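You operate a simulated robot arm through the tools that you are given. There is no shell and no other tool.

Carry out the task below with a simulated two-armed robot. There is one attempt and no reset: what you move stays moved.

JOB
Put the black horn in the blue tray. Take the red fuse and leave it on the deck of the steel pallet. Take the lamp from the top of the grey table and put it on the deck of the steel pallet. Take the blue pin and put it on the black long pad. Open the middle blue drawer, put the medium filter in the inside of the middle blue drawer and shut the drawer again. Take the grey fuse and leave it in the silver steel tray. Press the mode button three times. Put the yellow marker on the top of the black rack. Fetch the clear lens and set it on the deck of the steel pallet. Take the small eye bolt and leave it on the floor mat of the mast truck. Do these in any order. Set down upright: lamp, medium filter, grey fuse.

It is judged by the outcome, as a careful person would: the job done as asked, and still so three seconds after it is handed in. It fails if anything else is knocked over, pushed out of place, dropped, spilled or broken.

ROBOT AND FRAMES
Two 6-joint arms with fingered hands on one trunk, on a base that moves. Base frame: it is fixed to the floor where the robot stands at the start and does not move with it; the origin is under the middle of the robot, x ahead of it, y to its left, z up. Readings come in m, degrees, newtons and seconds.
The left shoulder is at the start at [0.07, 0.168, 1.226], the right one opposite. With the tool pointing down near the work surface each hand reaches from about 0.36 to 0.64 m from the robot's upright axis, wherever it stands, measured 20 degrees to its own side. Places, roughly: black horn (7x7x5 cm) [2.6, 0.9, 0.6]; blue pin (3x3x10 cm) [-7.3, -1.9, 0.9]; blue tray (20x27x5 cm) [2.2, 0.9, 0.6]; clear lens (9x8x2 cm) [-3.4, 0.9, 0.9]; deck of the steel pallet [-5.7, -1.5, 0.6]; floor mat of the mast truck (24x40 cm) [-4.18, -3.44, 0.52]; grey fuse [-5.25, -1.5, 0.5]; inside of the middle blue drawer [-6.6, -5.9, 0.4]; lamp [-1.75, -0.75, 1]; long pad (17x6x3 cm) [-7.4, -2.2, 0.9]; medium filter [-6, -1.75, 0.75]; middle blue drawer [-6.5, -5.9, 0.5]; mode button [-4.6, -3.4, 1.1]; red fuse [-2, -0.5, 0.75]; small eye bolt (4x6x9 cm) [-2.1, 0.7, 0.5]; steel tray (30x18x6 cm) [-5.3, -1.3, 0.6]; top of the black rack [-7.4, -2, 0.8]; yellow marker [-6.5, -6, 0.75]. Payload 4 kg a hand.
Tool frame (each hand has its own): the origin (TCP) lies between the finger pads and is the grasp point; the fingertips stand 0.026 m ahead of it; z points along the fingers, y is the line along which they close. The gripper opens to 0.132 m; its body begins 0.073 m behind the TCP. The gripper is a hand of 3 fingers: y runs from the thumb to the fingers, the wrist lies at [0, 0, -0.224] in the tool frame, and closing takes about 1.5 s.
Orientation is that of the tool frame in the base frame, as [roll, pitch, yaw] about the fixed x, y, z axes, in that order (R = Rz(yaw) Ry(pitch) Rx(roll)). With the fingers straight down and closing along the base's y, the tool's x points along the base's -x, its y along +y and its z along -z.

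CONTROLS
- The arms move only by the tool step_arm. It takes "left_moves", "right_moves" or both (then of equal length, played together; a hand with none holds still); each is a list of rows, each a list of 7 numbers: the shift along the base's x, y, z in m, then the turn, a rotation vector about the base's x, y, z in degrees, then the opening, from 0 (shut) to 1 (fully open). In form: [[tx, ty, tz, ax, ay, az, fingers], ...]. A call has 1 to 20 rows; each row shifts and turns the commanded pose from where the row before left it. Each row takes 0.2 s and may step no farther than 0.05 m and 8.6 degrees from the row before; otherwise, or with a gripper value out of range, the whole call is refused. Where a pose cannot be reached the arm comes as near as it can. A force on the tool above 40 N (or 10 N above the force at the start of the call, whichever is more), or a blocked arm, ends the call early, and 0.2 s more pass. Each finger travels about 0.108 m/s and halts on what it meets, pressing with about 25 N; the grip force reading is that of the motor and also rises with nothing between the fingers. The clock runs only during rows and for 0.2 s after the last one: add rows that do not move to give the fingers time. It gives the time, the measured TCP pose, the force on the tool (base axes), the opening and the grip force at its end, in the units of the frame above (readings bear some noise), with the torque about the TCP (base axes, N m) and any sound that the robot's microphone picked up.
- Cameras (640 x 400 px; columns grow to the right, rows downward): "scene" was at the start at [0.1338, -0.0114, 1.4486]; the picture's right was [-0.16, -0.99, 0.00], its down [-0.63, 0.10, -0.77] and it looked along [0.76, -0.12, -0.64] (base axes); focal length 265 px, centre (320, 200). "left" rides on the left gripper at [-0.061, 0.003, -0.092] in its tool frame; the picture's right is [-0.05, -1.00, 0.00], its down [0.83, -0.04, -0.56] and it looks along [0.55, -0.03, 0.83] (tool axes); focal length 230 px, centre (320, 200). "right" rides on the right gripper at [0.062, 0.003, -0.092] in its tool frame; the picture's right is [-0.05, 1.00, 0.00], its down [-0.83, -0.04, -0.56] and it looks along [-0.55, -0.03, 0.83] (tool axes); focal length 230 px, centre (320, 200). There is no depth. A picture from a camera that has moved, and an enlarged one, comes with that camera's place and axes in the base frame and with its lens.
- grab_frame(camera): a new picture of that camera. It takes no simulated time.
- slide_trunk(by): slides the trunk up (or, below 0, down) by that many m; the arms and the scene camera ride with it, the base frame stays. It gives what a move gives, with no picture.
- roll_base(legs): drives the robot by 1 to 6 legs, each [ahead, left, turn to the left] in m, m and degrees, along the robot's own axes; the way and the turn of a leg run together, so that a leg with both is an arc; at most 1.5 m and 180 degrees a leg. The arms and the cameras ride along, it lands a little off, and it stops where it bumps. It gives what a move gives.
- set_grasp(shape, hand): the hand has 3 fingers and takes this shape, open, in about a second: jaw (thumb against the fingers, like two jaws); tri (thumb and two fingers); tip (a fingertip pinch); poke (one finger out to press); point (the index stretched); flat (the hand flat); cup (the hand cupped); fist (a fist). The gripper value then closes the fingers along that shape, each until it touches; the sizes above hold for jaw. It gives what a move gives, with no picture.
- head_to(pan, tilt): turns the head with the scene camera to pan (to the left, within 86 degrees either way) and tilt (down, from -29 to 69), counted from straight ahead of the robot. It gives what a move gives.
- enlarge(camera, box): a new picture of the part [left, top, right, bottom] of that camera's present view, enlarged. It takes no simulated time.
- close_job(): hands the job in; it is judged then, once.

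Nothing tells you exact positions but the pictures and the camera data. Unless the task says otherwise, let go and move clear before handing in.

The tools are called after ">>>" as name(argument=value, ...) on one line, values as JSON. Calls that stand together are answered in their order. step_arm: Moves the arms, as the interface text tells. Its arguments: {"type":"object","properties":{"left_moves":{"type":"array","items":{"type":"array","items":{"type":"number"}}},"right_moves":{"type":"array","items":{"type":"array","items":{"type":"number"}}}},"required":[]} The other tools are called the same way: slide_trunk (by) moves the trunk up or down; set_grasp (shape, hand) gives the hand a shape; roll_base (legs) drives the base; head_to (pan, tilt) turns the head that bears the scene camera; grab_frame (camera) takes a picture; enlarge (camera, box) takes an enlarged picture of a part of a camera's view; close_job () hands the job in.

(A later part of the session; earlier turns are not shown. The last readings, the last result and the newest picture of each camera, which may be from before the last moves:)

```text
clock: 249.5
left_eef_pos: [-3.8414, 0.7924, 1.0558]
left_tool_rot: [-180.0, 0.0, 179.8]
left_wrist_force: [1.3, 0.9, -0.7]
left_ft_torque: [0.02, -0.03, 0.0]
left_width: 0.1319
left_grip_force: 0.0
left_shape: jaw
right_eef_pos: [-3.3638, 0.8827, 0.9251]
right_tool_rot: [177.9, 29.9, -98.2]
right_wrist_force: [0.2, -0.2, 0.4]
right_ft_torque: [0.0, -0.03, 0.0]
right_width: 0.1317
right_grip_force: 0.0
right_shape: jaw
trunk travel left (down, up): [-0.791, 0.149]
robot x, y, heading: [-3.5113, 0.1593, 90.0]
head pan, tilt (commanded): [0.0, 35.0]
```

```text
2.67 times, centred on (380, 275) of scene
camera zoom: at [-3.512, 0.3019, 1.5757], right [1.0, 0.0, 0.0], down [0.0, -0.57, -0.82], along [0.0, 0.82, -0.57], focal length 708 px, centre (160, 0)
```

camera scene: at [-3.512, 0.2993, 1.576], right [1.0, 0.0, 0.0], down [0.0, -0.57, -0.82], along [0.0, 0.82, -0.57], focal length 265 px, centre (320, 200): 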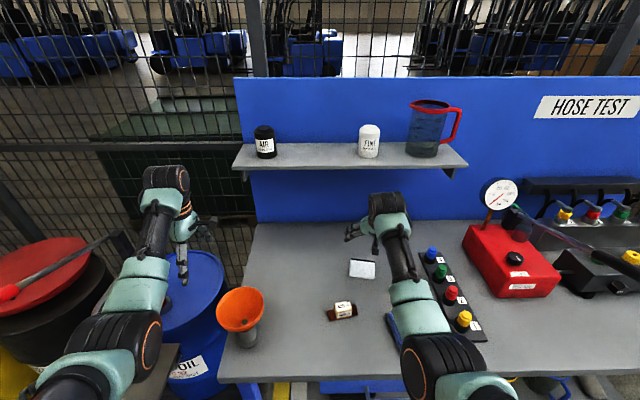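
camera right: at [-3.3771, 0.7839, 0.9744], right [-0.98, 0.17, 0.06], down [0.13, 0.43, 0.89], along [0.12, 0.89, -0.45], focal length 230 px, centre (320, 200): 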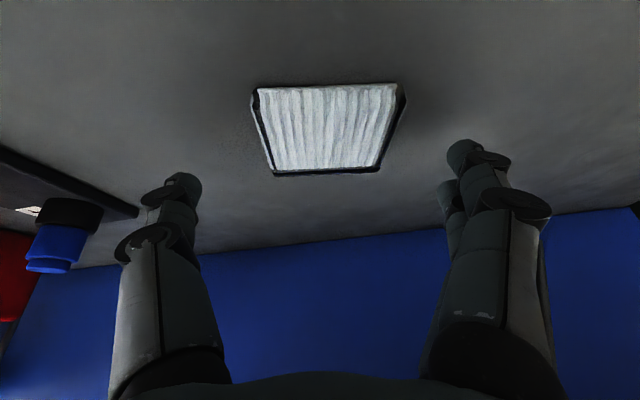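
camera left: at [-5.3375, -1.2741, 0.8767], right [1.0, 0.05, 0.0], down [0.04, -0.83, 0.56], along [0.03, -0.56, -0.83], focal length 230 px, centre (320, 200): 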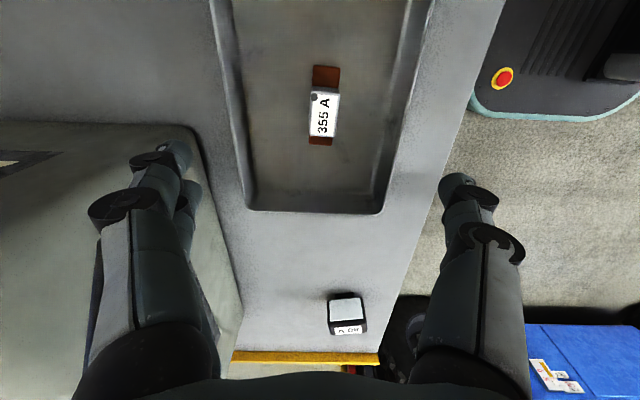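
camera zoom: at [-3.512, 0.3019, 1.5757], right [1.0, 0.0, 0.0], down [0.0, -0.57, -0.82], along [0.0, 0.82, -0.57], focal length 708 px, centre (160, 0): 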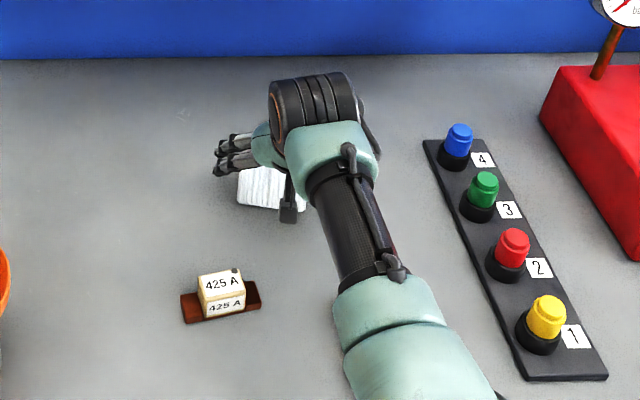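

>>> step_arm(right_moves=[[0, 0, -0.01, 0, 0, 0, 0.9], [0, 0, -0.01, 0, 0, 0, 0.85], [0, 0, -0.006, 0, 0, 0, 0.85], [0, 0, 0, 0, 0, 0, 0.85]])

>>> step_arm(right_moves=[[0, 0, -0.005, 0, 0, 0, 0.85], [0, 0, 0, 0, 0, 0, 0.85]])

>>> grab_frame(camera="right")

```text
clock: 250.5
left_eef_pos: [-3.8414, 0.7929, 1.056]
left_tool_rot: [180.0, -0.1, 179.7]
left_wrist_force: [-0.4, 0.1, -0.7]
left_ft_torque: [0.04, 0.0, -0.01]
left_width: 0.1317
left_grip_force: 0.0
left_shape: jaw
right_eef_pos: [-3.3644, 0.8822, 0.8984]
right_tool_rot: [177.8, 29.8, -98.3]
right_wrist_force: [-0.9, 1.6, 0.2]
right_ft_torque: [0.02, 0.01, 0.03]
right_width: 0.1125
right_grip_force: 0.1
right_shape: jaw
trunk travel left (down, up): [-0.791, 0.149]
robot x, y, heading: [-3.5104, 0.1619, 90.1]
head pan, tilt (commanded): [0.0, 35.0]
```

```text
clock: 251.1
left_eef_pos: [-3.8408, 0.7923, 1.0552]
left_tool_rot: [180.0, -0.2, 179.8]
left_wrist_force: [-0.3, 0.4, -0.7]
left_ft_torque: [-0.02, 0.0, -0.02]
left_width: 0.1321
left_grip_force: 0.0
left_shape: jaw
right_eef_pos: [-3.3639, 0.8824, 0.8933]
right_tool_rot: [177.8, 29.8, -98.2]
right_wrist_force: [0.6, -1.2, -1.1]
right_ft_torque: [0.01, 0.06, 0.0]
right_width: 0.1125
right_grip_force: 0.1
right_shape: jaw
trunk travel left (down, up): [-0.791, 0.149]
robot x, y, heading: [-3.5125, 0.16, 90.1]
head pan, tilt (commanded): [0.0, 35.0]
```

```text
taken
camera right: at [-3.3771, 0.7833, 0.9431], right [-0.98, 0.17, 0.06], down [0.13, 0.43, 0.89], along [0.12, 0.89, -0.45], focal length 230 px, centre (320, 200)
```

right: 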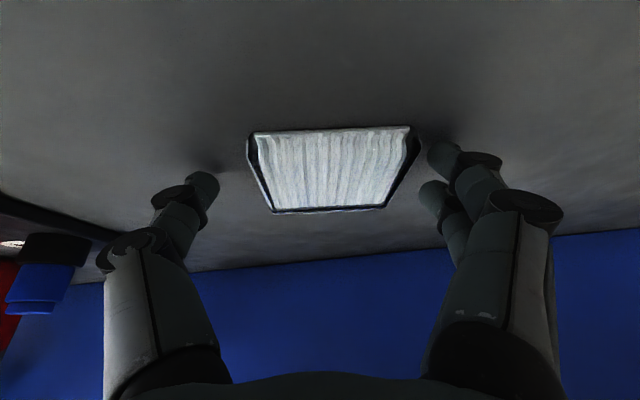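

>>> step_arm(right_moves=[[-0.005, 0, -0.003, 0, 0, 0, 0.85], [0, 0, -0.003, 0, 0, 0, 0.85], [0, 0, 0, 0, 0, 0, 0.85]])

>>> step_arm(right_moves=[[0, 0, -0.004, 0, 0, 0, 0.85], [0, 0, 0, 0, 0, 0, 0.85]])

```text
clock: 251.9
left_eef_pos: [-3.8409, 0.7918, 1.0554]
left_tool_rot: [179.9, -0.1, 179.6]
left_wrist_force: [0.2, 0.4, 0.1]
left_ft_torque: [-0.03, 0.03, -0.01]
left_width: 0.1318
left_grip_force: 0.0
left_shape: jaw
right_eef_pos: [-3.3689, 0.8802, 0.8869]
right_tool_rot: [177.8, 29.8, -98.1]
right_wrist_force: [0.6, 0.1, 3.6]
right_ft_torque: [0.06, 0.19, -0.05]
right_width: 0.1125
right_grip_force: 0.0
right_shape: jaw
trunk travel left (down, up): [-0.791, 0.149]
robot x, y, heading: [-3.5097, 0.1619, 89.9]
head pan, tilt (commanded): [0.0, 35.0]
```

```text
clock: 252.5
left_eef_pos: [-3.8404, 0.7896, 1.0582]
left_tool_rot: [179.8, -0.1, 179.7]
left_wrist_force: [-0.5, -0.2, -0.6]
left_ft_torque: [-0.05, -0.01, 0.02]
left_width: 0.1318
left_grip_force: 0.0
left_shape: jaw
right_eef_pos: [-3.3685, 0.8807, 0.8866]
right_tool_rot: [177.7, 30.2, -98.2]
right_wrist_force: [2.6, -2.1, 14.9]
right_ft_torque: [0.05, 0.84, 0.12]
right_width: 0.1117
right_grip_force: 0.0
right_shape: jaw
trunk travel left (down, up): [-0.791, 0.149]
robot x, y, heading: [-3.5152, 0.1632, 89.7]
head pan, tilt (commanded): [0.0, 35.0]
```

Fingertips just touch the bench. Closing on the lens.

>>> step_arm(right_moves=[[0, 0, 0.002, 0, 0, 0, 0.75], [0, 0, 0, 0, 0, 0, 0.6], [0, 0, 0, 0, 0, 0, 0.4], [0, 0, 0, 0, 0, 0, 0.2], [0, 0, 0, 0, 0, 0, 0], [0, 0, 0, 0, 0, 0, 0]])

>>> grab_frame(camera="right")

```text
clock: 253.9
left_eef_pos: [-3.8429, 0.7904, 1.0567]
left_tool_rot: [179.9, 0.0, 179.8]
left_wrist_force: [0.0, 0.4, 0.5]
left_ft_torque: [-0.02, 0.05, 0.04]
left_width: 0.1318
left_grip_force: 0.0
left_shape: jaw
right_eef_pos: [-3.3717, 0.8819, 0.8895]
right_tool_rot: [177.8, 30.0, -98.2]
right_wrist_force: [-6.6, 0.7, 18.1]
right_ft_torque: [0.15, 1.33, -0.06]
right_width: 0.0942
right_grip_force: 24.3
right_shape: jaw
trunk travel left (down, up): [-0.791, 0.149]
robot x, y, heading: [-3.5124, 0.1603, 90.3]
head pan, tilt (commanded): [0.0, 35.0]
```

```text
taken
camera right: at [-3.3838, 0.7822, 0.9376], right [-0.98, 0.17, 0.06], down [0.13, 0.43, 0.89], along [0.12, 0.89, -0.44], focal length 230 px, centre (320, 200)
```

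right: 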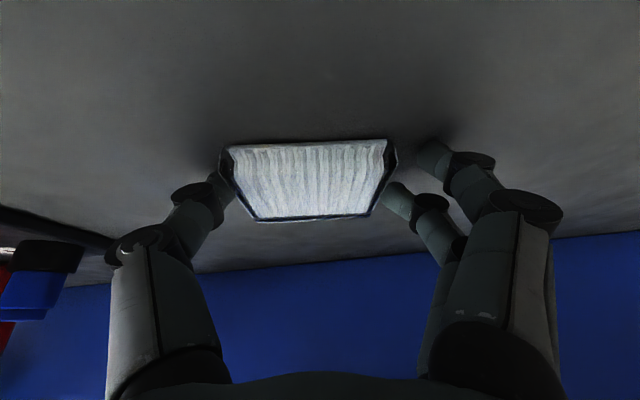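

>>> step_arm(right_moves=[[0, 0, 0.006, 0, 0, 0, 0], [0, 0, 0.008, 0, 0, 0, 0], [0, 0, 0.01, 0, 0, 0, 0]])

>>> grab_frame(camera="right")

>>> enlarge(camera="scene", box=[300, 200, 460, 300])

```text
clock: 254.7
left_eef_pos: [-3.841, 0.7918, 1.0573]
left_tool_rot: [179.8, -0.1, 179.7]
left_wrist_force: [0.6, -0.2, 0.0]
left_ft_torque: [0.06, -0.01, 0.01]
left_width: 0.132
left_grip_force: 0.0
left_shape: jaw
right_eef_pos: [-3.3693, 0.8809, 0.9092]
right_tool_rot: [178.0, 29.7, -98.1]
right_wrist_force: [0.3, 0.0, -1.0]
right_ft_torque: [-0.04, -0.03, 0.03]
right_width: 0.0886
right_grip_force: 25.1
right_shape: jaw
trunk travel left (down, up): [-0.791, 0.149]
robot x, y, heading: [-3.5116, 0.1642, 89.9]
head pan, tilt (commanded): [0.0, 35.0]
```

```text
taken
camera right: at [-3.3822, 0.7824, 0.9585], right [-0.98, 0.17, 0.06], down [0.13, 0.43, 0.89], along [0.12, 0.88, -0.45], focal length 230 px, centre (320, 200)
```

right: 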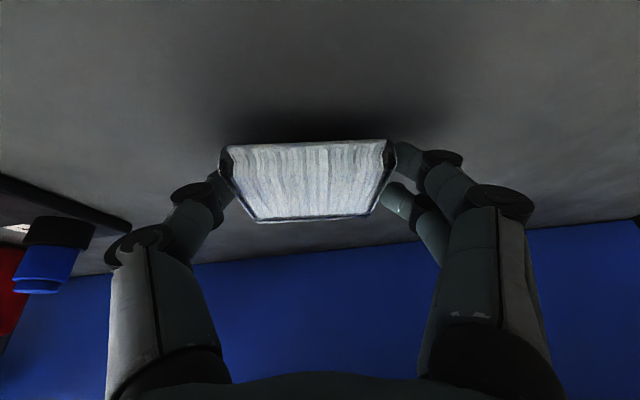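

```text
4.00 times, centred on (380, 250) of scene
camera zoom: at [-3.5122, 0.301, 1.5757], right [1.0, 0.0, 0.0], down [0.0, -0.57, -0.82], along [0.0, 0.82, -0.57], focal length 1061 px, centre (80, 0)
```

zoom: 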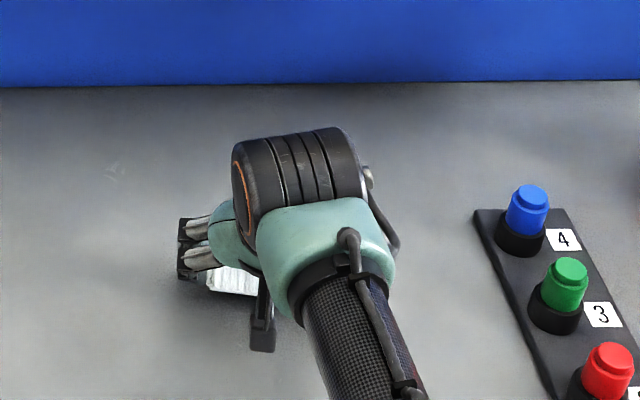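

The lens is lifted and held by all three fingers. Raising and backing away from the bench.

>>> step_arm(right_moves=[[0, 0, 0.02, 0, 0, 0, 0], [0, 0, 0.02, 0, 0, 0, 0], [0, 0, 0.02, 0, 0, 0, 0], [0, -0.01, 0.02, 0, 0, 0, 0], [0, -0.01, 0.02, 0, 0, 0, 0]])

>>> roll_base(legs=[[-0.6, 0.0, 0.0]])

>>> grab_frame(camera="right")

>>> head_to(pan=-45, tilt=35)

>>> grab_frame(camera="scene")

```text
clock: 255.9
left_eef_pos: [-3.8415, 0.7918, 1.0555]
left_tool_rot: [179.9, -0.1, 179.7]
left_wrist_force: [0.4, -1.1, 0.5]
left_ft_torque: [0.02, -0.03, 0.0]
left_width: 0.1318
left_grip_force: 0.0
left_shape: jaw
right_eef_pos: [-3.3703, 0.8608, 1.0113]
right_tool_rot: [177.9, 29.9, -98.2]
right_wrist_force: [-0.4, -0.2, -1.1]
right_ft_torque: [-0.01, -0.01, -0.02]
right_width: 0.0888
right_grip_force: 25.0
right_shape: jaw
trunk travel left (down, up): [-0.791, 0.149]
robot x, y, heading: [-3.5117, 0.1596, 90.0]
head pan, tilt (commanded): [0.0, 35.0]
```

```text
clock: 259.4
left_eef_pos: [-3.8459, 0.1768, 1.0546]
left_tool_rot: [179.9, 0.0, -179.4]
left_wrist_force: [0.6, -0.6, 0.1]
left_ft_torque: [0.0, 0.0, 0.05]
left_width: 0.1322
left_grip_force: 0.0
left_shape: jaw
right_eef_pos: [-3.3748, 0.2514, 1.0099]
right_tool_rot: [177.8, 29.8, -97.4]
right_wrist_force: [-0.3, 0.4, 0.2]
right_ft_torque: [-0.01, 0.01, 0.02]
right_width: 0.0887
right_grip_force: 25.0
right_shape: jaw
trunk travel left (down, up): [-0.791, 0.149]
robot x, y, heading: [-3.505, -0.4507, 90.7]
head pan, tilt (commanded): [0.0, 35.0]
```

```text
taken
camera right: at [-3.3867, 0.1537, 1.0595], right [-0.99, 0.15, 0.06], down [0.12, 0.44, 0.89], along [0.11, 0.89, -0.45], focal length 230 px, centre (320, 200)
```

right: 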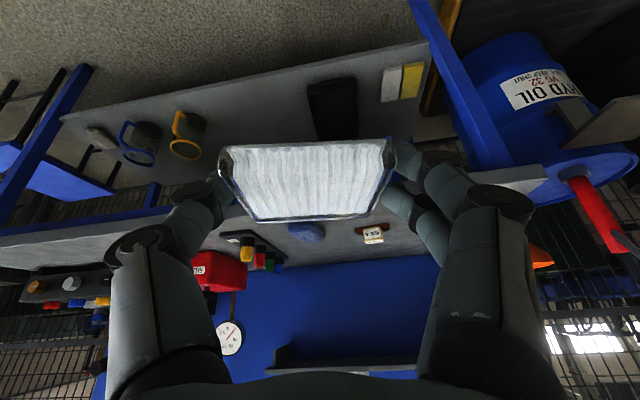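

```text
clock: 260.5
left_eef_pos: [-3.8458, 0.1754, 1.0564]
left_tool_rot: [-180.0, -0.1, -179.4]
left_wrist_force: [0.4, -0.1, 0.0]
left_ft_torque: [-0.02, 0.03, 0.0]
left_width: 0.1319
left_grip_force: 0.2
left_shape: jaw
right_eef_pos: [-3.3744, 0.2528, 1.011]
right_tool_rot: [177.7, 29.8, -97.3]
right_wrist_force: [-0.9, -0.9, -0.4]
right_ft_torque: [-0.03, 0.02, -0.01]
right_width: 0.0888
right_grip_force: 25.1
right_shape: jaw
trunk travel left (down, up): [-0.791, 0.149]
robot x, y, heading: [-3.5071, -0.4531, 90.6]
head pan, tilt (commanded): [-45.0, 35.0]
```

```text
taken
camera scene: at [-3.4471, -0.3342, 1.5757], right [0.72, -0.7, 0.0], down [-0.4, -0.41, -0.82], along [0.57, 0.59, -0.57], focal length 265 px, centre (320, 200)
```

scene: 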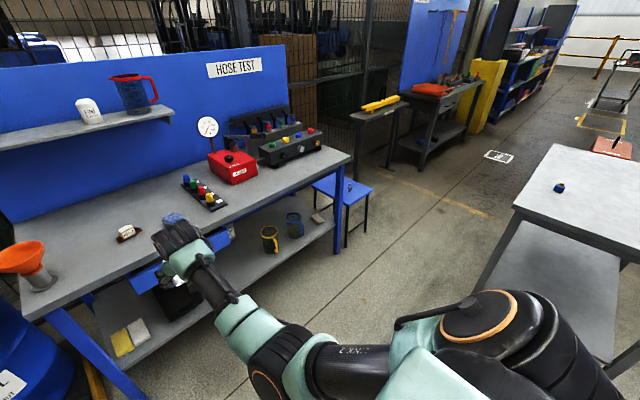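

>>> enlarge(camera="scene", box=[300, 150, 400, 250])

```text
4.00 times, centred on (350, 200) of scene
camera zoom: at [-3.4471, -0.3342, 1.5757], right [0.72, -0.7, 0.0], down [-0.4, -0.41, -0.82], along [0.57, 0.59, -0.57], focal length 1061 px, centre (200, 200)
```

zoom: 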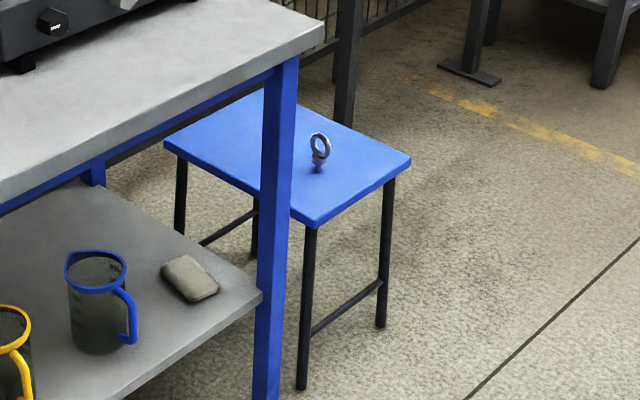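

The eye bolt stands upright on the blue stool at about (−2.09, 0.745), base z≈0.455. I'll tuck the left hand in, turn to face east, go through the corridor and approach the stool from its open south-east side.

>>> step_arm(left_moves=[[0.036, 0.0, 0, 0, 0, 0, 1], [0.036, 0.0, 0, 0, 0, 0, 1], [0.036, 0, 0, 0, 0, 0, 1], [0.036, 0, 0, 0, 0, 0, 1]])

>>> roll_base(legs=[[0.0, 0.0, -90.6], [0.7, 0.56, 0.0]])

>>> head_to(pan=0, tilt=35)

>>> grab_frame(camera="scene")

```text
clock: 261.5
left_eef_pos: [-3.7005, 0.1848, 1.0535]
left_tool_rot: [179.9, -0.1, -179.4]
left_wrist_force: [-0.2, -0.4, -0.7]
left_ft_torque: [-0.04, 0.0, 0.0]
left_width: 0.1318
left_grip_force: 0.2
left_shape: jaw
left hand out of reach, approached as far as the arm can: row 2
right_eef_pos: [-3.374, 0.2516, 1.0103]
right_tool_rot: [177.7, 29.9, -97.4]
right_wrist_force: [0.5, 0.3, -0.8]
right_ft_torque: [-0.02, 0.0, 0.0]
right_width: 0.0887
right_grip_force: 24.9
right_shape: jaw
trunk travel left (down, up): [-0.791, 0.149]
robot x, y, heading: [-3.5109, -0.4483, 90.8]
head pan, tilt (commanded): [-45.0, 35.0]
```

```text
clock: 270.0
left_eef_pos: [-2.2203, 0.3915, 1.053]
left_tool_rot: [179.9, -0.1, 94.0]
left_wrist_force: [0.5, 0.9, -0.4]
left_ft_torque: [-0.02, -0.02, 0.02]
left_width: 0.1321
left_grip_force: 0.2
left_shape: jaw
right_eef_pos: [-2.1342, 0.0686, 1.0107]
right_tool_rot: [177.9, 29.8, 176.2]
right_wrist_force: [0.4, 1.1, -0.6]
right_ft_torque: [-0.01, 0.02, -0.02]
right_width: 0.0884
right_grip_force: 24.6
right_shape: jaw
trunk travel left (down, up): [-0.791, 0.149]
robot x, y, heading: [-2.8419, 0.1608, 4.3]
head pan, tilt (commanded): [-45.0, 35.0]
```

```text
clock: 271.1
left_eef_pos: [-2.2206, 0.3905, 1.0534]
left_tool_rot: [180.0, 0.0, 94.1]
left_wrist_force: [-0.9, 0.1, 0.3]
left_ft_torque: [-0.03, -0.02, -0.01]
left_width: 0.132
left_grip_force: 0.0
left_shape: jaw
right_eef_pos: [-2.1356, 0.0692, 1.01]
right_tool_rot: [177.8, 29.7, 176.0]
right_wrist_force: [-0.3, 0.4, -1.1]
right_ft_torque: [0.03, 0.0, -0.02]
right_width: 0.0889
right_grip_force: 24.6
right_shape: jaw
trunk travel left (down, up): [-0.791, 0.149]
robot x, y, heading: [-2.8426, 0.1592, 4.1]
head pan, tilt (commanded): [0.0, 35.0]
```

```text
taken
camera scene: at [-2.7057, 0.1708, 1.5757], right [0.07, -1.0, 0.0], down [-0.57, -0.04, -0.82], along [0.82, 0.06, -0.57], focal length 265 px, centre (320, 200)
```

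scene: 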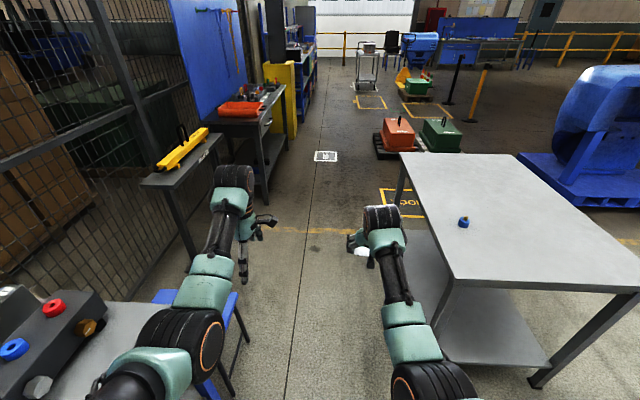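

>>> roll_base(legs=[[0.0, 0.0, -4.1], [1.4, 0.05, 0.0]])

>>> roll_base(legs=[[0.0, 0.0, 135.0]])

>>> head_to(pan=10, tilt=45)

>>> grab_frame(camera="scene")

```text
clock: 278.4
left_eef_pos: [-0.828, 0.4026, 1.0545]
left_tool_rot: [179.9, -0.1, 90.1]
left_wrist_force: [-0.3, -0.3, -0.2]
left_ft_torque: [0.04, 0.0, -0.01]
left_width: 0.1319
left_grip_force: 0.1
left_shape: jaw
right_eef_pos: [-0.7642, 0.0745, 1.0108]
right_tool_rot: [177.8, 29.8, 172.3]
right_wrist_force: [0.1, 0.3, -0.6]
right_ft_torque: [-0.01, 0.06, -0.04]
right_width: 0.0889
right_grip_force: 24.6
right_shape: jaw
trunk travel left (down, up): [-0.791, 0.149]
robot x, y, heading: [-1.4654, 0.2147, 0.2]
head pan, tilt (commanded): [0.0, 35.0]
```

```text
clock: 284.2
left_eef_pos: [-2.0228, 0.5747, 1.053]
left_tool_rot: [-180.0, -0.1, -139.4]
left_wrist_force: [0.2, 0.3, 0.4]
left_ft_torque: [-0.01, 0.0, 0.01]
left_width: 0.1318
left_grip_force: 0.1
left_shape: jaw
right_eef_pos: [-1.8158, 0.8358, 1.0107]
right_tool_rot: [177.8, 29.9, -57.4]
right_wrist_force: [0.1, -0.6, -0.3]
right_ft_torque: [-0.01, -0.01, -0.01]
right_width: 0.0885
right_grip_force: 25.3
right_shape: jaw
trunk travel left (down, up): [-0.791, 0.149]
robot x, y, heading: [-1.4651, 0.213, 131.1]
head pan, tilt (commanded): [0.0, 35.0]
```

```text
clock: 285.0
left_eef_pos: [-2.022, 0.5759, 1.0527]
left_tool_rot: [180.0, -0.2, -139.5]
left_wrist_force: [-1.3, -0.2, -1.0]
left_ft_torque: [-0.02, 0.03, 0.01]
left_width: 0.132
left_grip_force: 0.1
left_shape: jaw
right_eef_pos: [-1.8153, 0.8351, 1.0114]
right_tool_rot: [177.9, 29.8, -57.3]
right_wrist_force: [0.0, -0.7, 0.1]
right_ft_torque: [0.0, 0.03, 0.01]
right_width: 0.0887
right_grip_force: 24.7
right_shape: jaw
trunk travel left (down, up): [-0.791, 0.149]
robot x, y, heading: [-1.4634, 0.2116, 130.5]
head pan, tilt (commanded): [10.0, 45.0]
```

```text
taken
camera scene: at [-1.5617, 0.3052, 1.5609], right [0.63, 0.77, 0.0], down [0.55, -0.45, -0.71], along [-0.55, 0.45, -0.71], focal length 265 px, centre (320, 200)
```

scene: 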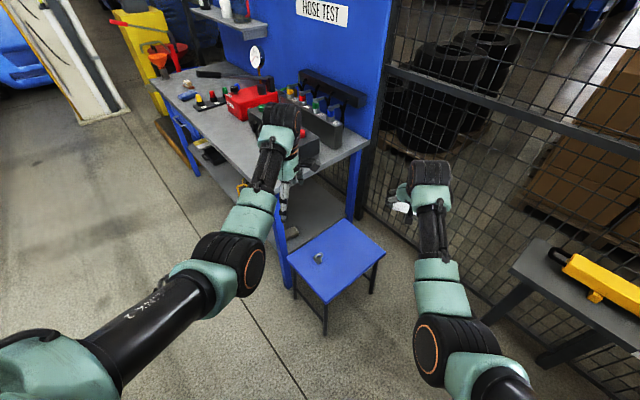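

>>> roll_base(legs=[[0.22, -0.055, 0.0]])

>>> slide_trunk(by=-0.3)

>>> grab_frame(camera="left")

>>> grab_frame(camera="scene")

```text
clock: 286.7
left_eef_pos: [-2.1256, 0.7771, 1.0539]
left_tool_rot: [179.9, 0.0, -139.3]
left_wrist_force: [0.5, -0.6, 1.0]
left_ft_torque: [-0.01, -0.01, -0.01]
left_width: 0.1318
left_grip_force: 0.0
left_shape: jaw
right_eef_pos: [-1.9179, 1.038, 1.012]
right_tool_rot: [177.8, 29.8, -57.5]
right_wrist_force: [-0.6, 0.1, -0.3]
right_ft_torque: [0.01, -0.03, -0.01]
right_width: 0.0888
right_grip_force: 25.0
right_shape: jaw
trunk travel left (down, up): [-0.791, 0.149]
robot x, y, heading: [-1.5684, 0.4151, 130.4]
head pan, tilt (commanded): [10.0, 45.0]
```

```text
clock: 289.7
left_eef_pos: [-2.1246, 0.7789, 0.7531]
left_tool_rot: [179.9, -0.1, -139.4]
left_wrist_force: [-1.5, 1.3, -0.4]
left_ft_torque: [-0.01, 0.0, -0.01]
left_width: 0.1319
left_grip_force: 0.1
left_shape: jaw
right_eef_pos: [-1.9189, 1.0392, 0.7101]
right_tool_rot: [177.8, 29.9, -57.4]
right_wrist_force: [-0.9, -0.4, -1.0]
right_ft_torque: [0.03, 0.01, 0.0]
right_width: 0.0886
right_grip_force: 25.0
right_shape: jaw
trunk travel left (down, up): [-0.491, 0.449]
robot x, y, heading: [-1.5655, 0.4148, 130.6]
head pan, tilt (commanded): [10.0, 45.0]
```

```text
taken
camera left: at [-2.0828, 0.8203, 0.8454], right [0.69, -0.72, 0.0], down [-0.6, -0.57, 0.56], along [-0.4, -0.38, -0.83], focal length 230 px, centre (320, 200)
```

left: 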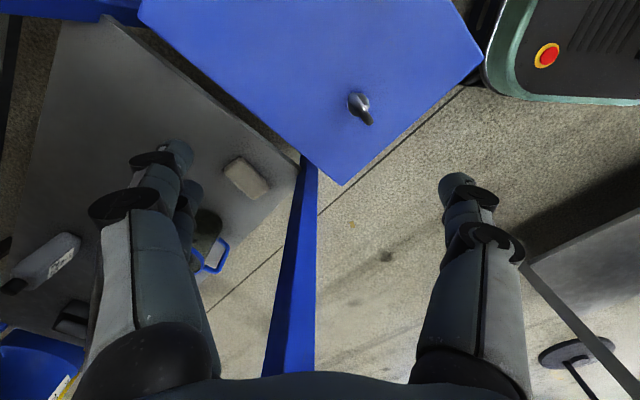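

```text
taken
camera scene: at [-1.6645, 0.5076, 1.261], right [0.63, 0.78, 0.0], down [0.55, -0.45, -0.71], along [-0.55, 0.45, -0.71], focal length 265 px, centre (320, 200)
```

scene: 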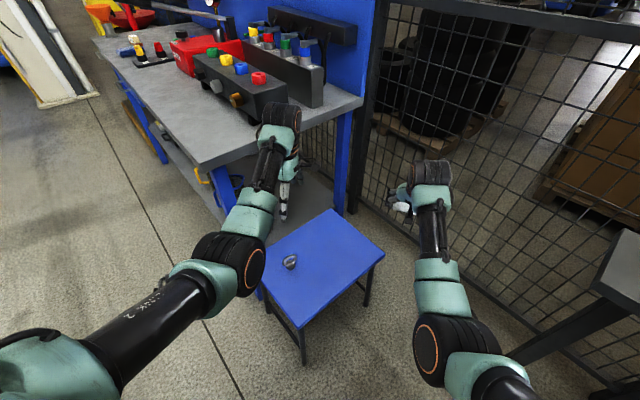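

>>> enlarge(camera="left", box=[310, 60, 410, 150])

>>> enlarge(camera="scene", box=[250, 220, 350, 310])

```text
4.44 times, centred on (360, 105) of left
camera zoom: at [-2.0828, 0.8203, 0.8454], right [0.69, -0.72, 0.0], down [-0.6, -0.57, 0.56], along [-0.4, -0.38, -0.83], focal length 1022 px, centre (142, 622)
```

zoom: 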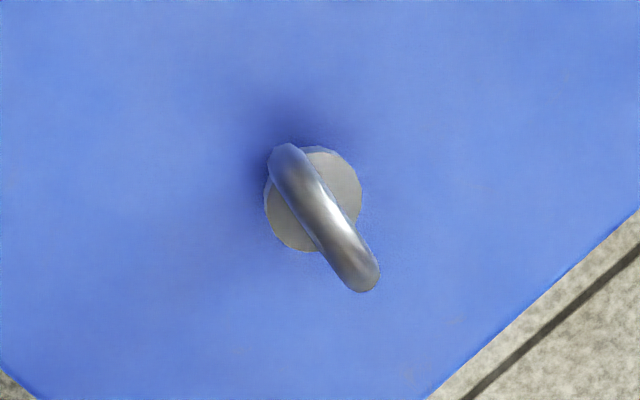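

```text
4.44 times, centred on (300, 265) of scene
camera zoom: at [-1.6645, 0.5076, 1.261], right [0.63, 0.78, 0.0], down [0.55, -0.45, -0.71], along [-0.55, 0.45, -0.71], focal length 1179 px, centre (409, -89)
```

zoom: 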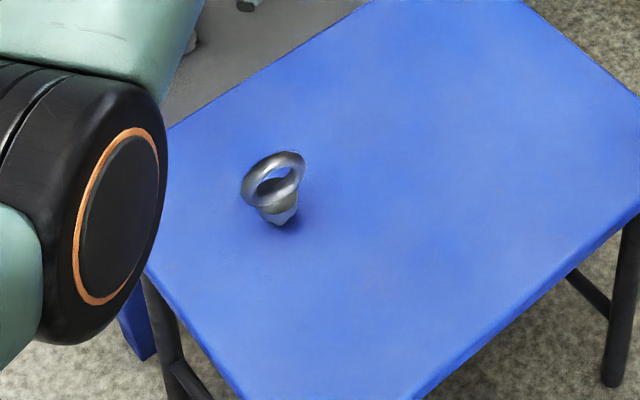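

The bolt's ring plane runs nearly along y; I want to close along the ring's width so the ring nests between the two fingers. Rotating the left hand about −49°.

>>> step_arm(left_moves=[[0.005, -0.008, -0.01, 0, 0, -8.2, 1], [0.005, -0.008, -0.01, 0, 0, -8.2, 1], [0.005, -0.008, -0.01, 0, 0, -8.2, 1], [0.005, -0.008, -0.01, 0, 0, -8.2, 1], [0.005, -0.008, -0.01, 0, 0, -8.2, 1], [0.004, -0.008, -0.01, 0, 0, -8.2, 1]])

>>> grab_frame(camera="left")

```text
clock: 291.1
left_eef_pos: [-2.0985, 0.7313, 0.6924]
left_tool_rot: [179.9, -0.2, 171.1]
left_wrist_force: [-0.2, 0.0, 0.1]
left_ft_torque: [-0.01, -0.01, -0.01]
left_width: 0.1319
left_grip_force: 0.1
left_shape: jaw
right_eef_pos: [-1.9179, 1.0385, 0.7091]
right_tool_rot: [177.9, 29.8, -57.4]
right_wrist_force: [0.1, -0.8, -0.8]
right_ft_torque: [-0.03, 0.01, 0.02]
right_width: 0.0886
right_grip_force: 25.0
right_shape: jaw
trunk travel left (down, up): [-0.491, 0.449]
robot x, y, heading: [-1.5704, 0.4158, 131.0]
head pan, tilt (commanded): [10.0, 45.0]
```

```text
taken
camera left: at [-2.0384, 0.7237, 0.7853], right [-0.1, -0.99, 0.0], down [-0.83, 0.08, 0.56], along [-0.55, 0.06, -0.83], focal length 230 px, centre (320, 200)
```

left: 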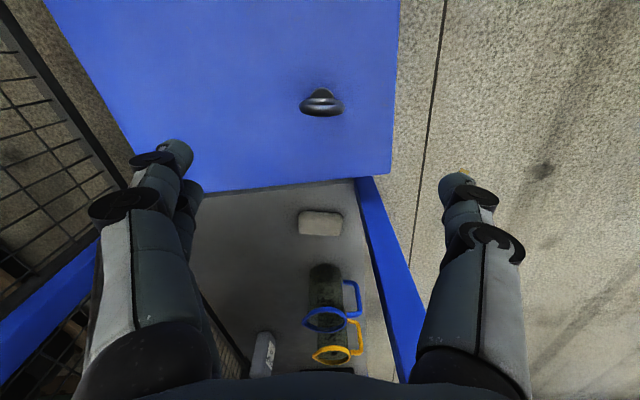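

The ring is aligned with the closing axis. Descending over the bolt.

>>> step_arm(left_moves=[[0.004, -0.002, -0.025, 0, 0, 0, 1], [0.004, -0.001, -0.025, 0, 0, 0, 1], [0, 0, -0.025, 0, 0, 0, 1], [0, 0, -0.025, 0, 0, 0, 1], [0, 0, -0.025, 0, 0, 0, 0.9], [0, 0, -0.02, 0, 0, 0, 0.8], [0, 0, 0, 0, 0, 0, 0.8]])

>>> grab_frame(camera="left")

```text
clock: 292.7
left_eef_pos: [-2.0868, 0.7274, 0.548]
left_tool_rot: [180.0, -0.1, 171.5]
left_wrist_force: [-0.6, 0.2, 0.2]
left_ft_torque: [0.01, -0.01, 0.0]
left_width: 0.106
left_grip_force: 0.1
left_shape: jaw
right_eef_pos: [-1.918, 1.0391, 0.7107]
right_tool_rot: [177.8, 29.8, -57.5]
right_wrist_force: [-0.8, -0.7, -1.1]
right_ft_torque: [-0.01, -0.01, -0.03]
right_width: 0.0885
right_grip_force: 25.2
right_shape: jaw
trunk travel left (down, up): [-0.491, 0.449]
robot x, y, heading: [-1.5693, 0.4146, 130.8]
head pan, tilt (commanded): [10.0, 45.0]
```

```text
taken
camera left: at [-2.0277, 0.7198, 0.6398], right [-0.1, -1.0, 0.0], down [-0.83, 0.08, 0.56], along [-0.55, 0.06, -0.83], focal length 230 px, centre (320, 200)
```

left: 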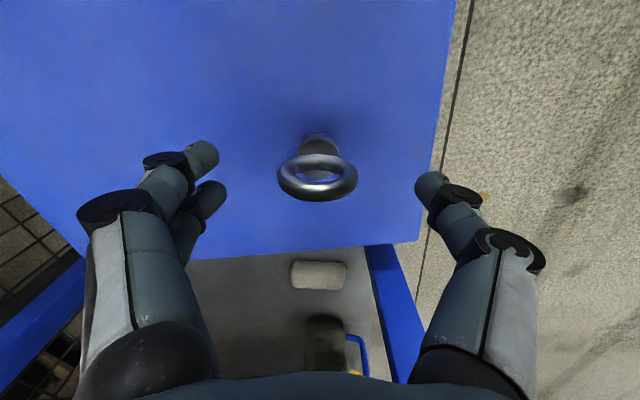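

>>> step_arm(left_moves=[[-0.004, 0.0, -0.012, 0, 0, 0, 0.8], [-0.003, 0, -0.012, 0, 0, 0, 0.7], [0, 0, -0.01, 0, 0, 0, 0.65], [0, 0, 0, 0, 0, 0, 0.65]])

>>> grab_frame(camera="left")

```text
clock: 293.7
left_eef_pos: [-2.0954, 0.7268, 0.5121]
left_tool_rot: [179.9, -0.2, 171.5]
left_wrist_force: [-0.4, -0.3, 0.4]
left_ft_torque: [-0.02, 0.0, -0.01]
left_width: 0.0863
left_grip_force: 0.0
left_shape: jaw
right_eef_pos: [-1.9185, 1.038, 0.7099]
right_tool_rot: [177.8, 29.9, -57.4]
right_wrist_force: [-0.1, 0.5, -0.6]
right_ft_torque: [-0.01, -0.01, 0.02]
right_width: 0.0887
right_grip_force: 25.2
right_shape: jaw
trunk travel left (down, up): [-0.491, 0.449]
robot x, y, heading: [-1.5656, 0.4151, 130.7]
head pan, tilt (commanded): [10.0, 45.0]
```

```text
taken
camera left: at [-2.0355, 0.7202, 0.6051], right [-0.1, -1.0, 0.0], down [-0.83, 0.08, 0.56], along [-0.55, 0.06, -0.83], focal length 230 px, centre (320, 200)
```

left: 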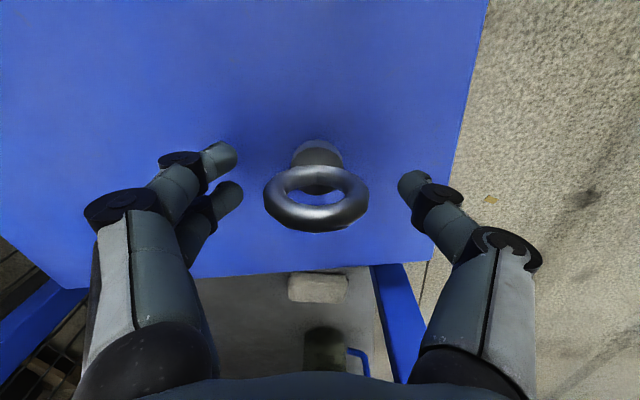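

>>> step_arm(left_moves=[[0, 0, 0, 0, 0, 0, 0.5], [0, 0, 0, 0, 0, 0, 0.35], [0, 0, 0, 0, 0, 0, 0.2], [0, 0, 0, 0, 0, 0, 0], [0, 0, 0, 0, 0, 0, 0], [0, 0, 0, 0, 0, 0, 0]])

>>> grab_frame(camera="left")

```text
clock: 295.1
left_eef_pos: [-2.0961, 0.7264, 0.5129]
left_tool_rot: [-180.0, 0.0, 171.4]
left_wrist_force: [-0.3, 0.9, 0.7]
left_ft_torque: [-0.04, 0.0, -0.01]
left_width: 0.022
left_grip_force: 24.8
left_shape: jaw
right_eef_pos: [-1.9183, 1.0387, 0.7106]
right_tool_rot: [177.7, 29.8, -57.4]
right_wrist_force: [-0.1, 0.5, -0.4]
right_ft_torque: [0.0, 0.02, 0.01]
right_width: 0.0888
right_grip_force: 24.6
right_shape: jaw
trunk travel left (down, up): [-0.491, 0.449]
robot x, y, heading: [-1.5682, 0.4156, 131.1]
head pan, tilt (commanded): [10.0, 45.0]
```

```text
taken
camera left: at [-2.0356, 0.7201, 0.6049], right [-0.1, -1.0, 0.0], down [-0.83, 0.08, 0.56], along [-0.55, 0.06, -0.83], focal length 230 px, centre (320, 200)
```

left: 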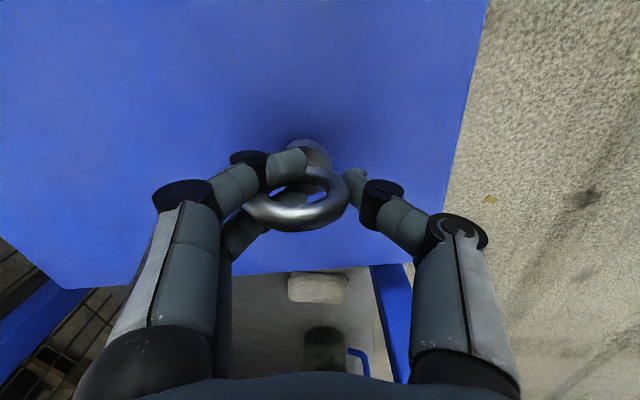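

>>> step_arm(left_moves=[[0, 0, 0.01, 0, 0, 0, 0], [0, 0, 0.015, 0, 0, 0, 0], [0, 0, 0.02, 0, 0, 0, 0], [0, 0, 0.02, 0, 0, 0, 0]])

>>> grab_frame(camera="left")

>>> enlarge(camera="scene", box=[220, 180, 360, 290])

```text
clock: 296.1
left_eef_pos: [-2.0957, 0.7275, 0.5772]
left_tool_rot: [-180.0, 0.0, 171.4]
left_wrist_force: [0.3, 0.1, -0.8]
left_ft_torque: [-0.02, 0.02, 0.0]
left_width: 0.0222
left_grip_force: 25.3
left_shape: jaw
right_eef_pos: [-1.9182, 1.0384, 0.7101]
right_tool_rot: [177.8, 29.7, -57.4]
right_wrist_force: [1.2, 0.2, -0.4]
right_ft_torque: [-0.03, -0.04, 0.01]
right_width: 0.0886
right_grip_force: 25.0
right_shape: jaw
trunk travel left (down, up): [-0.491, 0.449]
robot x, y, heading: [-1.5662, 0.4141, 130.8]
head pan, tilt (commanded): [10.0, 45.0]
```

```text
taken
camera left: at [-2.0366, 0.7204, 0.6694], right [-0.1, -1.0, 0.0], down [-0.83, 0.08, 0.56], along [-0.55, 0.06, -0.83], focal length 230 px, centre (320, 200)
```

left: 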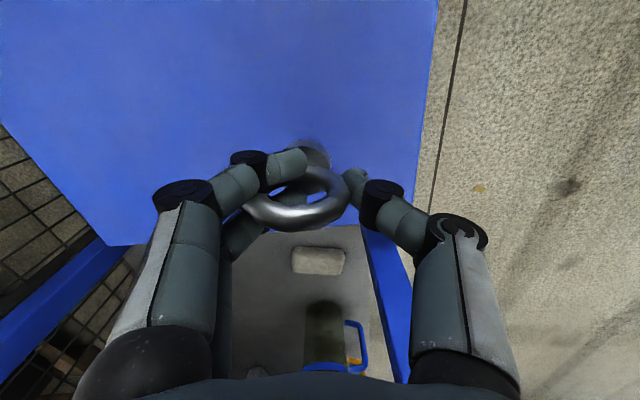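

```text
3.64 times, centred on (290, 235) of scene
camera zoom: at [-1.6646, 0.5076, 1.2609], right [0.63, 0.78, 0.0], down [0.55, -0.45, -0.71], along [-0.55, 0.45, -0.71], focal length 965 px, centre (429, 73)
```

zoom: 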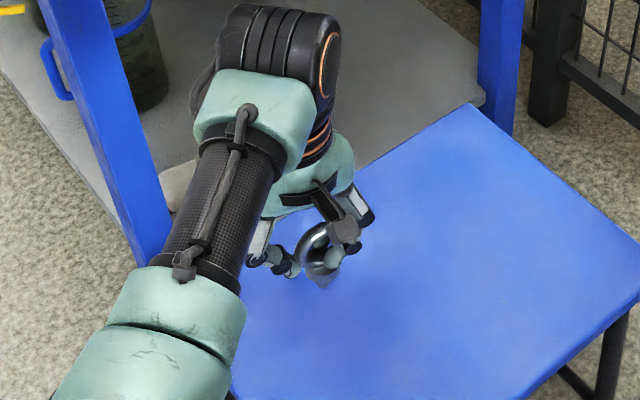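

Eye bolt is held. Raising, backing away, and heading west through the corridor.

>>> step_arm(left_moves=[[0, 0, 0.03, 0, 0, 0, 0], [0, 0, 0.03, 0, 0, 0, 0], [0, 0, 0.03, 0, 0, 0, 0]])

>>> slide_trunk(by=0.3)

>>> roll_base(legs=[[-0.3, 0.0, 0.0], [0.0, 0.0, 49.0]])

>>> head_to(pan=0, tilt=30)

>>> grab_frame(camera="scene")

```text
clock: 296.9
left_eef_pos: [-2.0976, 0.7261, 0.6675]
left_tool_rot: [179.9, -0.1, 171.4]
left_wrist_force: [-0.3, -0.4, -0.7]
left_ft_torque: [-0.07, 0.02, -0.04]
left_width: 0.0219
left_grip_force: 24.5
left_shape: jaw
right_eef_pos: [-1.9184, 1.0381, 0.7098]
right_tool_rot: [177.8, 29.9, -57.4]
right_wrist_force: [-0.2, 0.2, -0.1]
right_ft_torque: [-0.06, -0.03, -0.01]
right_width: 0.0886
right_grip_force: 25.3
right_shape: jaw
trunk travel left (down, up): [-0.491, 0.449]
robot x, y, heading: [-1.5702, 0.4157, 130.8]
head pan, tilt (commanded): [10.0, 45.0]
```

```text
clock: 299.9
left_eef_pos: [-2.0984, 0.7264, 0.9664]
left_tool_rot: [-180.0, 0.0, 171.4]
left_wrist_force: [0.6, 1.0, -2.4]
left_ft_torque: [-0.01, -0.01, 0.0]
left_width: 0.0221
left_grip_force: 25.2
left_shape: jaw
right_eef_pos: [-1.9178, 1.0396, 1.0108]
right_tool_rot: [177.8, 29.6, -57.4]
right_wrist_force: [-0.1, 0.4, -0.7]
right_ft_torque: [-0.01, 0.05, 0.02]
right_width: 0.0884
right_grip_force: 25.0
right_shape: jaw
trunk travel left (down, up): [-0.791, 0.149]
robot x, y, heading: [-1.5679, 0.4195, 130.8]
head pan, tilt (commanded): [10.0, 45.0]
```

```text
clock: 304.1
left_eef_pos: [-1.9567, -0.0061, 0.9669]
left_tool_rot: [180.0, 0.0, -139.5]
left_wrist_force: [0.8, -0.7, -1.9]
left_ft_torque: [-0.05, 0.01, -0.02]
left_width: 0.022
left_grip_force: 25.1
left_shape: jaw
right_eef_pos: [-2.0755, 0.3356, 1.0107]
right_tool_rot: [177.8, 29.8, -8.2]
right_wrist_force: [0.3, -0.5, -1.1]
right_ft_torque: [-0.02, -0.03, 0.0]
right_width: 0.0886
right_grip_force: 25.0
right_shape: jaw
trunk travel left (down, up): [-0.791, 0.149]
robot x, y, heading: [-1.376, 0.1914, 179.7]
head pan, tilt (commanded): [10.0, 45.0]
```

```text
clock: 304.9
left_eef_pos: [-1.9569, -0.0055, 0.9671]
left_tool_rot: [180.0, 0.0, -139.4]
left_wrist_force: [0.1, 0.3, -0.9]
left_ft_torque: [0.0, 0.02, 0.0]
left_width: 0.0219
left_grip_force: 25.2
left_shape: jaw
right_eef_pos: [-2.0762, 0.3344, 1.0104]
right_tool_rot: [177.9, 29.7, -8.2]
right_wrist_force: [-1.1, -0.7, 0.3]
right_ft_torque: [-0.02, 0.0, 0.02]
right_width: 0.0884
right_grip_force: 25.2
right_shape: jaw
trunk travel left (down, up): [-0.791, 0.149]
robot x, y, heading: [-1.3774, 0.1944, 180.1]
head pan, tilt (commanded): [0.0, 30.0]
```

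```text
taken
camera scene: at [-1.5174, 0.1949, 1.5834], right [0.0, 1.0, 0.0], down [0.5, 0.0, -0.87], along [-0.87, 0.0, -0.5], focal length 265 px, centre (320, 200)
```

scene: 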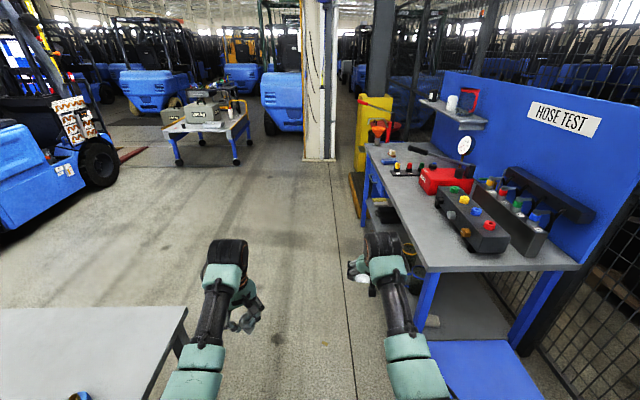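

>>> roll_base(legs=[[1.5, 0.02, 0.0], [1.1, 1.5, 0.0]])

>>> head_to(pan=0, tilt=40)

>>> grab_frame(camera="scene")

```text
refused: leg 1 is longer than a leg can be; nothing moved
```

```text
clock: 305.6
left_eef_pos: [-1.9568, -0.0059, 0.9678]
left_tool_rot: [-180.0, 0.0, -139.5]
left_wrist_force: [0.6, 0.3, -1.8]
left_ft_torque: [-0.04, -0.02, -0.04]
left_width: 0.0217
left_grip_force: 25.1
left_shape: jaw
right_eef_pos: [-2.0757, 0.3357, 1.0092]
right_tool_rot: [177.8, 29.7, -8.2]
right_wrist_force: [0.4, 0.3, -1.0]
right_ft_torque: [0.04, -0.01, 0.03]
right_width: 0.0887
right_grip_force: 25.1
right_shape: jaw
trunk travel left (down, up): [-0.791, 0.149]
robot x, y, heading: [-1.3736, 0.1935, 180.1]
head pan, tilt (commanded): [0.0, 40.0]
```

```text
taken
camera scene: at [-1.512, 0.1951, 1.5682], right [0.0, 1.0, 0.0], down [0.64, 0.0, -0.77], along [-0.77, 0.0, -0.64], focal length 265 px, centre (320, 200)
```

scene: 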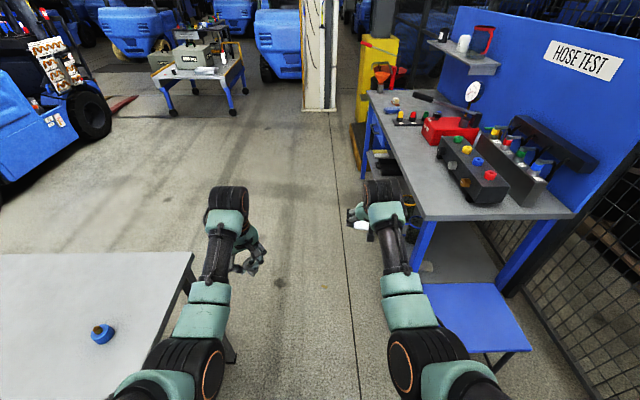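

>>> roll_base(legs=[[1.4, 0.05, 0.0], [1.0, 1.0, 0.0], [0.2, 0.75, 0.0]])

>>> grab_frame(camera="scene")

>>> grab_frame(camera="right")

```text
clock: 322.8
left_eef_pos: [-4.5082, -1.795, 0.9672]
left_tool_rot: [-180.0, -0.2, -140.1]
left_wrist_force: [-0.3, -0.1, -1.9]
left_ft_torque: [-0.02, 0.01, -0.01]
left_width: 0.0219
left_grip_force: 25.0
left_shape: jaw
right_eef_pos: [-4.625, -1.453, 1.0107]
right_tool_rot: [177.8, 29.8, -8.7]
right_wrist_force: [-0.1, 0.3, -0.8]
right_ft_torque: [-0.03, -0.03, -0.02]
right_width: 0.0886
right_grip_force: 25.2
right_shape: jaw
trunk travel left (down, up): [-0.791, 0.149]
robot x, y, heading: [-3.9254, -1.6037, 179.3]
head pan, tilt (commanded): [0.0, 40.0]
```

```text
taken
camera scene: at [-4.0626, -1.5987, 1.5682], right [0.01, 1.0, 0.0], down [0.64, -0.01, -0.77], along [-0.77, 0.01, -0.64], focal length 265 px, centre (320, 200)
```

scene: 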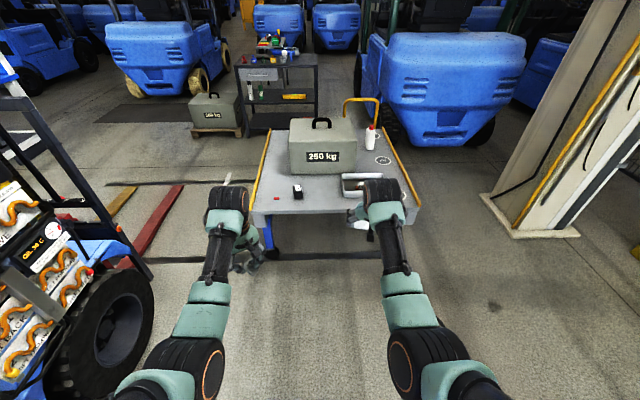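

```text
taken
camera right: at [-4.5261, -1.4683, 1.0598], right [-0.18, -0.98, 0.06], down [-0.43, 0.13, 0.89], along [-0.88, 0.13, -0.45], focal length 230 px, centre (320, 200)
```

right: 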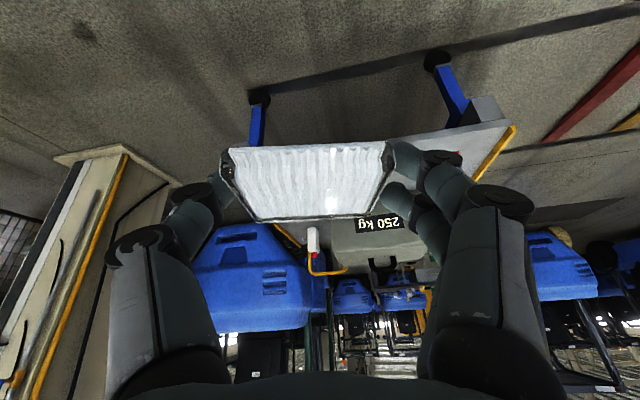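

>>> step_arm(left_moves=[[-0.01, 0, 0.03, 0, 0, 0, 0], [-0.01, 0, 0.03, 0, 0, 0, 0], [-0.01, 0, 0.03, 0, 0, 0, 0]])

>>> roll_base(legs=[[0.66, 0.125, 0.7]])

>>> slide_trunk(by=-0.22)

>>> grab_frame(camera="scene")

>>> grab_frame(camera="right")

```text
clock: 323.6
left_eef_pos: [-4.5563, -1.7942, 1.0408]
left_tool_rot: [-179.9, 0.0, -140.0]
left_wrist_force: [-0.1, -0.7, -1.4]
left_ft_torque: [-0.01, -0.02, 0.02]
left_width: 0.0216
left_grip_force: 24.8
left_shape: jaw
left hand out of reach, approached as far as the arm can: row 2, 3
right_eef_pos: [-4.6253, -1.4539, 1.0111]
right_tool_rot: [177.8, 29.7, -8.7]
right_wrist_force: [-0.5, 0.2, 0.5]
right_ft_torque: [0.02, 0.0, -0.02]
right_width: 0.0885
right_grip_force: 24.6
right_shape: jaw
trunk travel left (down, up): [-0.791, 0.149]
robot x, y, heading: [-3.929, -1.6039, 179.8]
head pan, tilt (commanded): [0.0, 40.0]
```

```text
clock: 327.3
left_eef_pos: [-5.2196, -1.914, 1.0413]
left_tool_rot: [179.9, -0.2, -139.7]
left_wrist_force: [0.0, -0.5, -0.8]
left_ft_torque: [-0.01, -0.02, 0.0]
left_width: 0.0218
left_grip_force: 25.7
left_shape: jaw
right_eef_pos: [-5.2897, -1.5744, 1.0106]
right_tool_rot: [177.8, 29.8, -8.3]
right_wrist_force: [-0.1, -0.6, -0.2]
right_ft_torque: [0.04, -0.03, 0.01]
right_width: 0.0887
right_grip_force: 25.4
right_shape: jaw
trunk travel left (down, up): [-0.791, 0.149]
robot x, y, heading: [-4.5931, -1.7164, 179.5]
head pan, tilt (commanded): [0.0, 40.0]
```

```text
clock: 329.6
left_eef_pos: [-5.2191, -1.9132, 0.8211]
left_tool_rot: [179.9, -0.1, -139.8]
left_wrist_force: [-0.7, -0.2, -2.2]
left_ft_torque: [-0.02, 0.0, 0.01]
left_width: 0.0218
left_grip_force: 24.7
left_shape: jaw
right_eef_pos: [-5.2905, -1.5734, 0.789]
right_tool_rot: [177.8, 29.8, -8.4]
right_wrist_force: [0.9, -0.2, -1.5]
right_ft_torque: [0.01, 0.0, 0.02]
right_width: 0.0886
right_grip_force: 25.3
right_shape: jaw
trunk travel left (down, up): [-0.571, 0.369]
robot x, y, heading: [-4.5904, -1.7195, 179.7]
head pan, tilt (commanded): [0.0, 40.0]
```

```text
taken
camera scene: at [-4.7271, -1.7162, 1.3482], right [0.0, 1.0, 0.0], down [0.64, 0.0, -0.77], along [-0.77, 0.0, -0.64], focal length 265 px, centre (320, 200)
```

scene: 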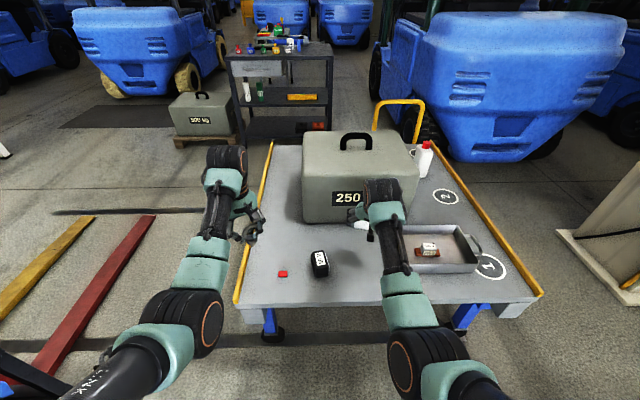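

```text
taken
camera right: at [-5.1913, -1.588, 0.8399], right [-0.17, -0.98, 0.06], down [-0.43, 0.13, 0.89], along [-0.89, 0.13, -0.45], focal length 230 px, centre (320, 200)
```

right: 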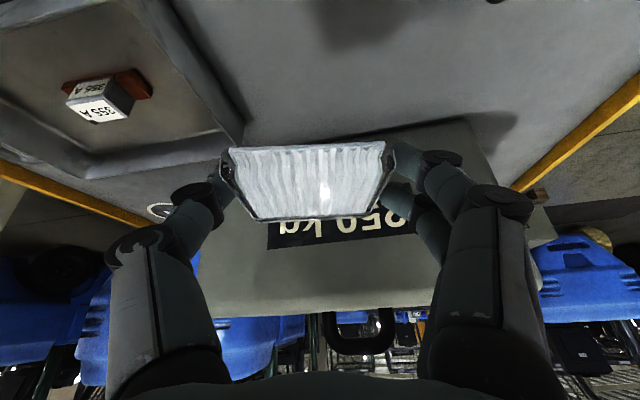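

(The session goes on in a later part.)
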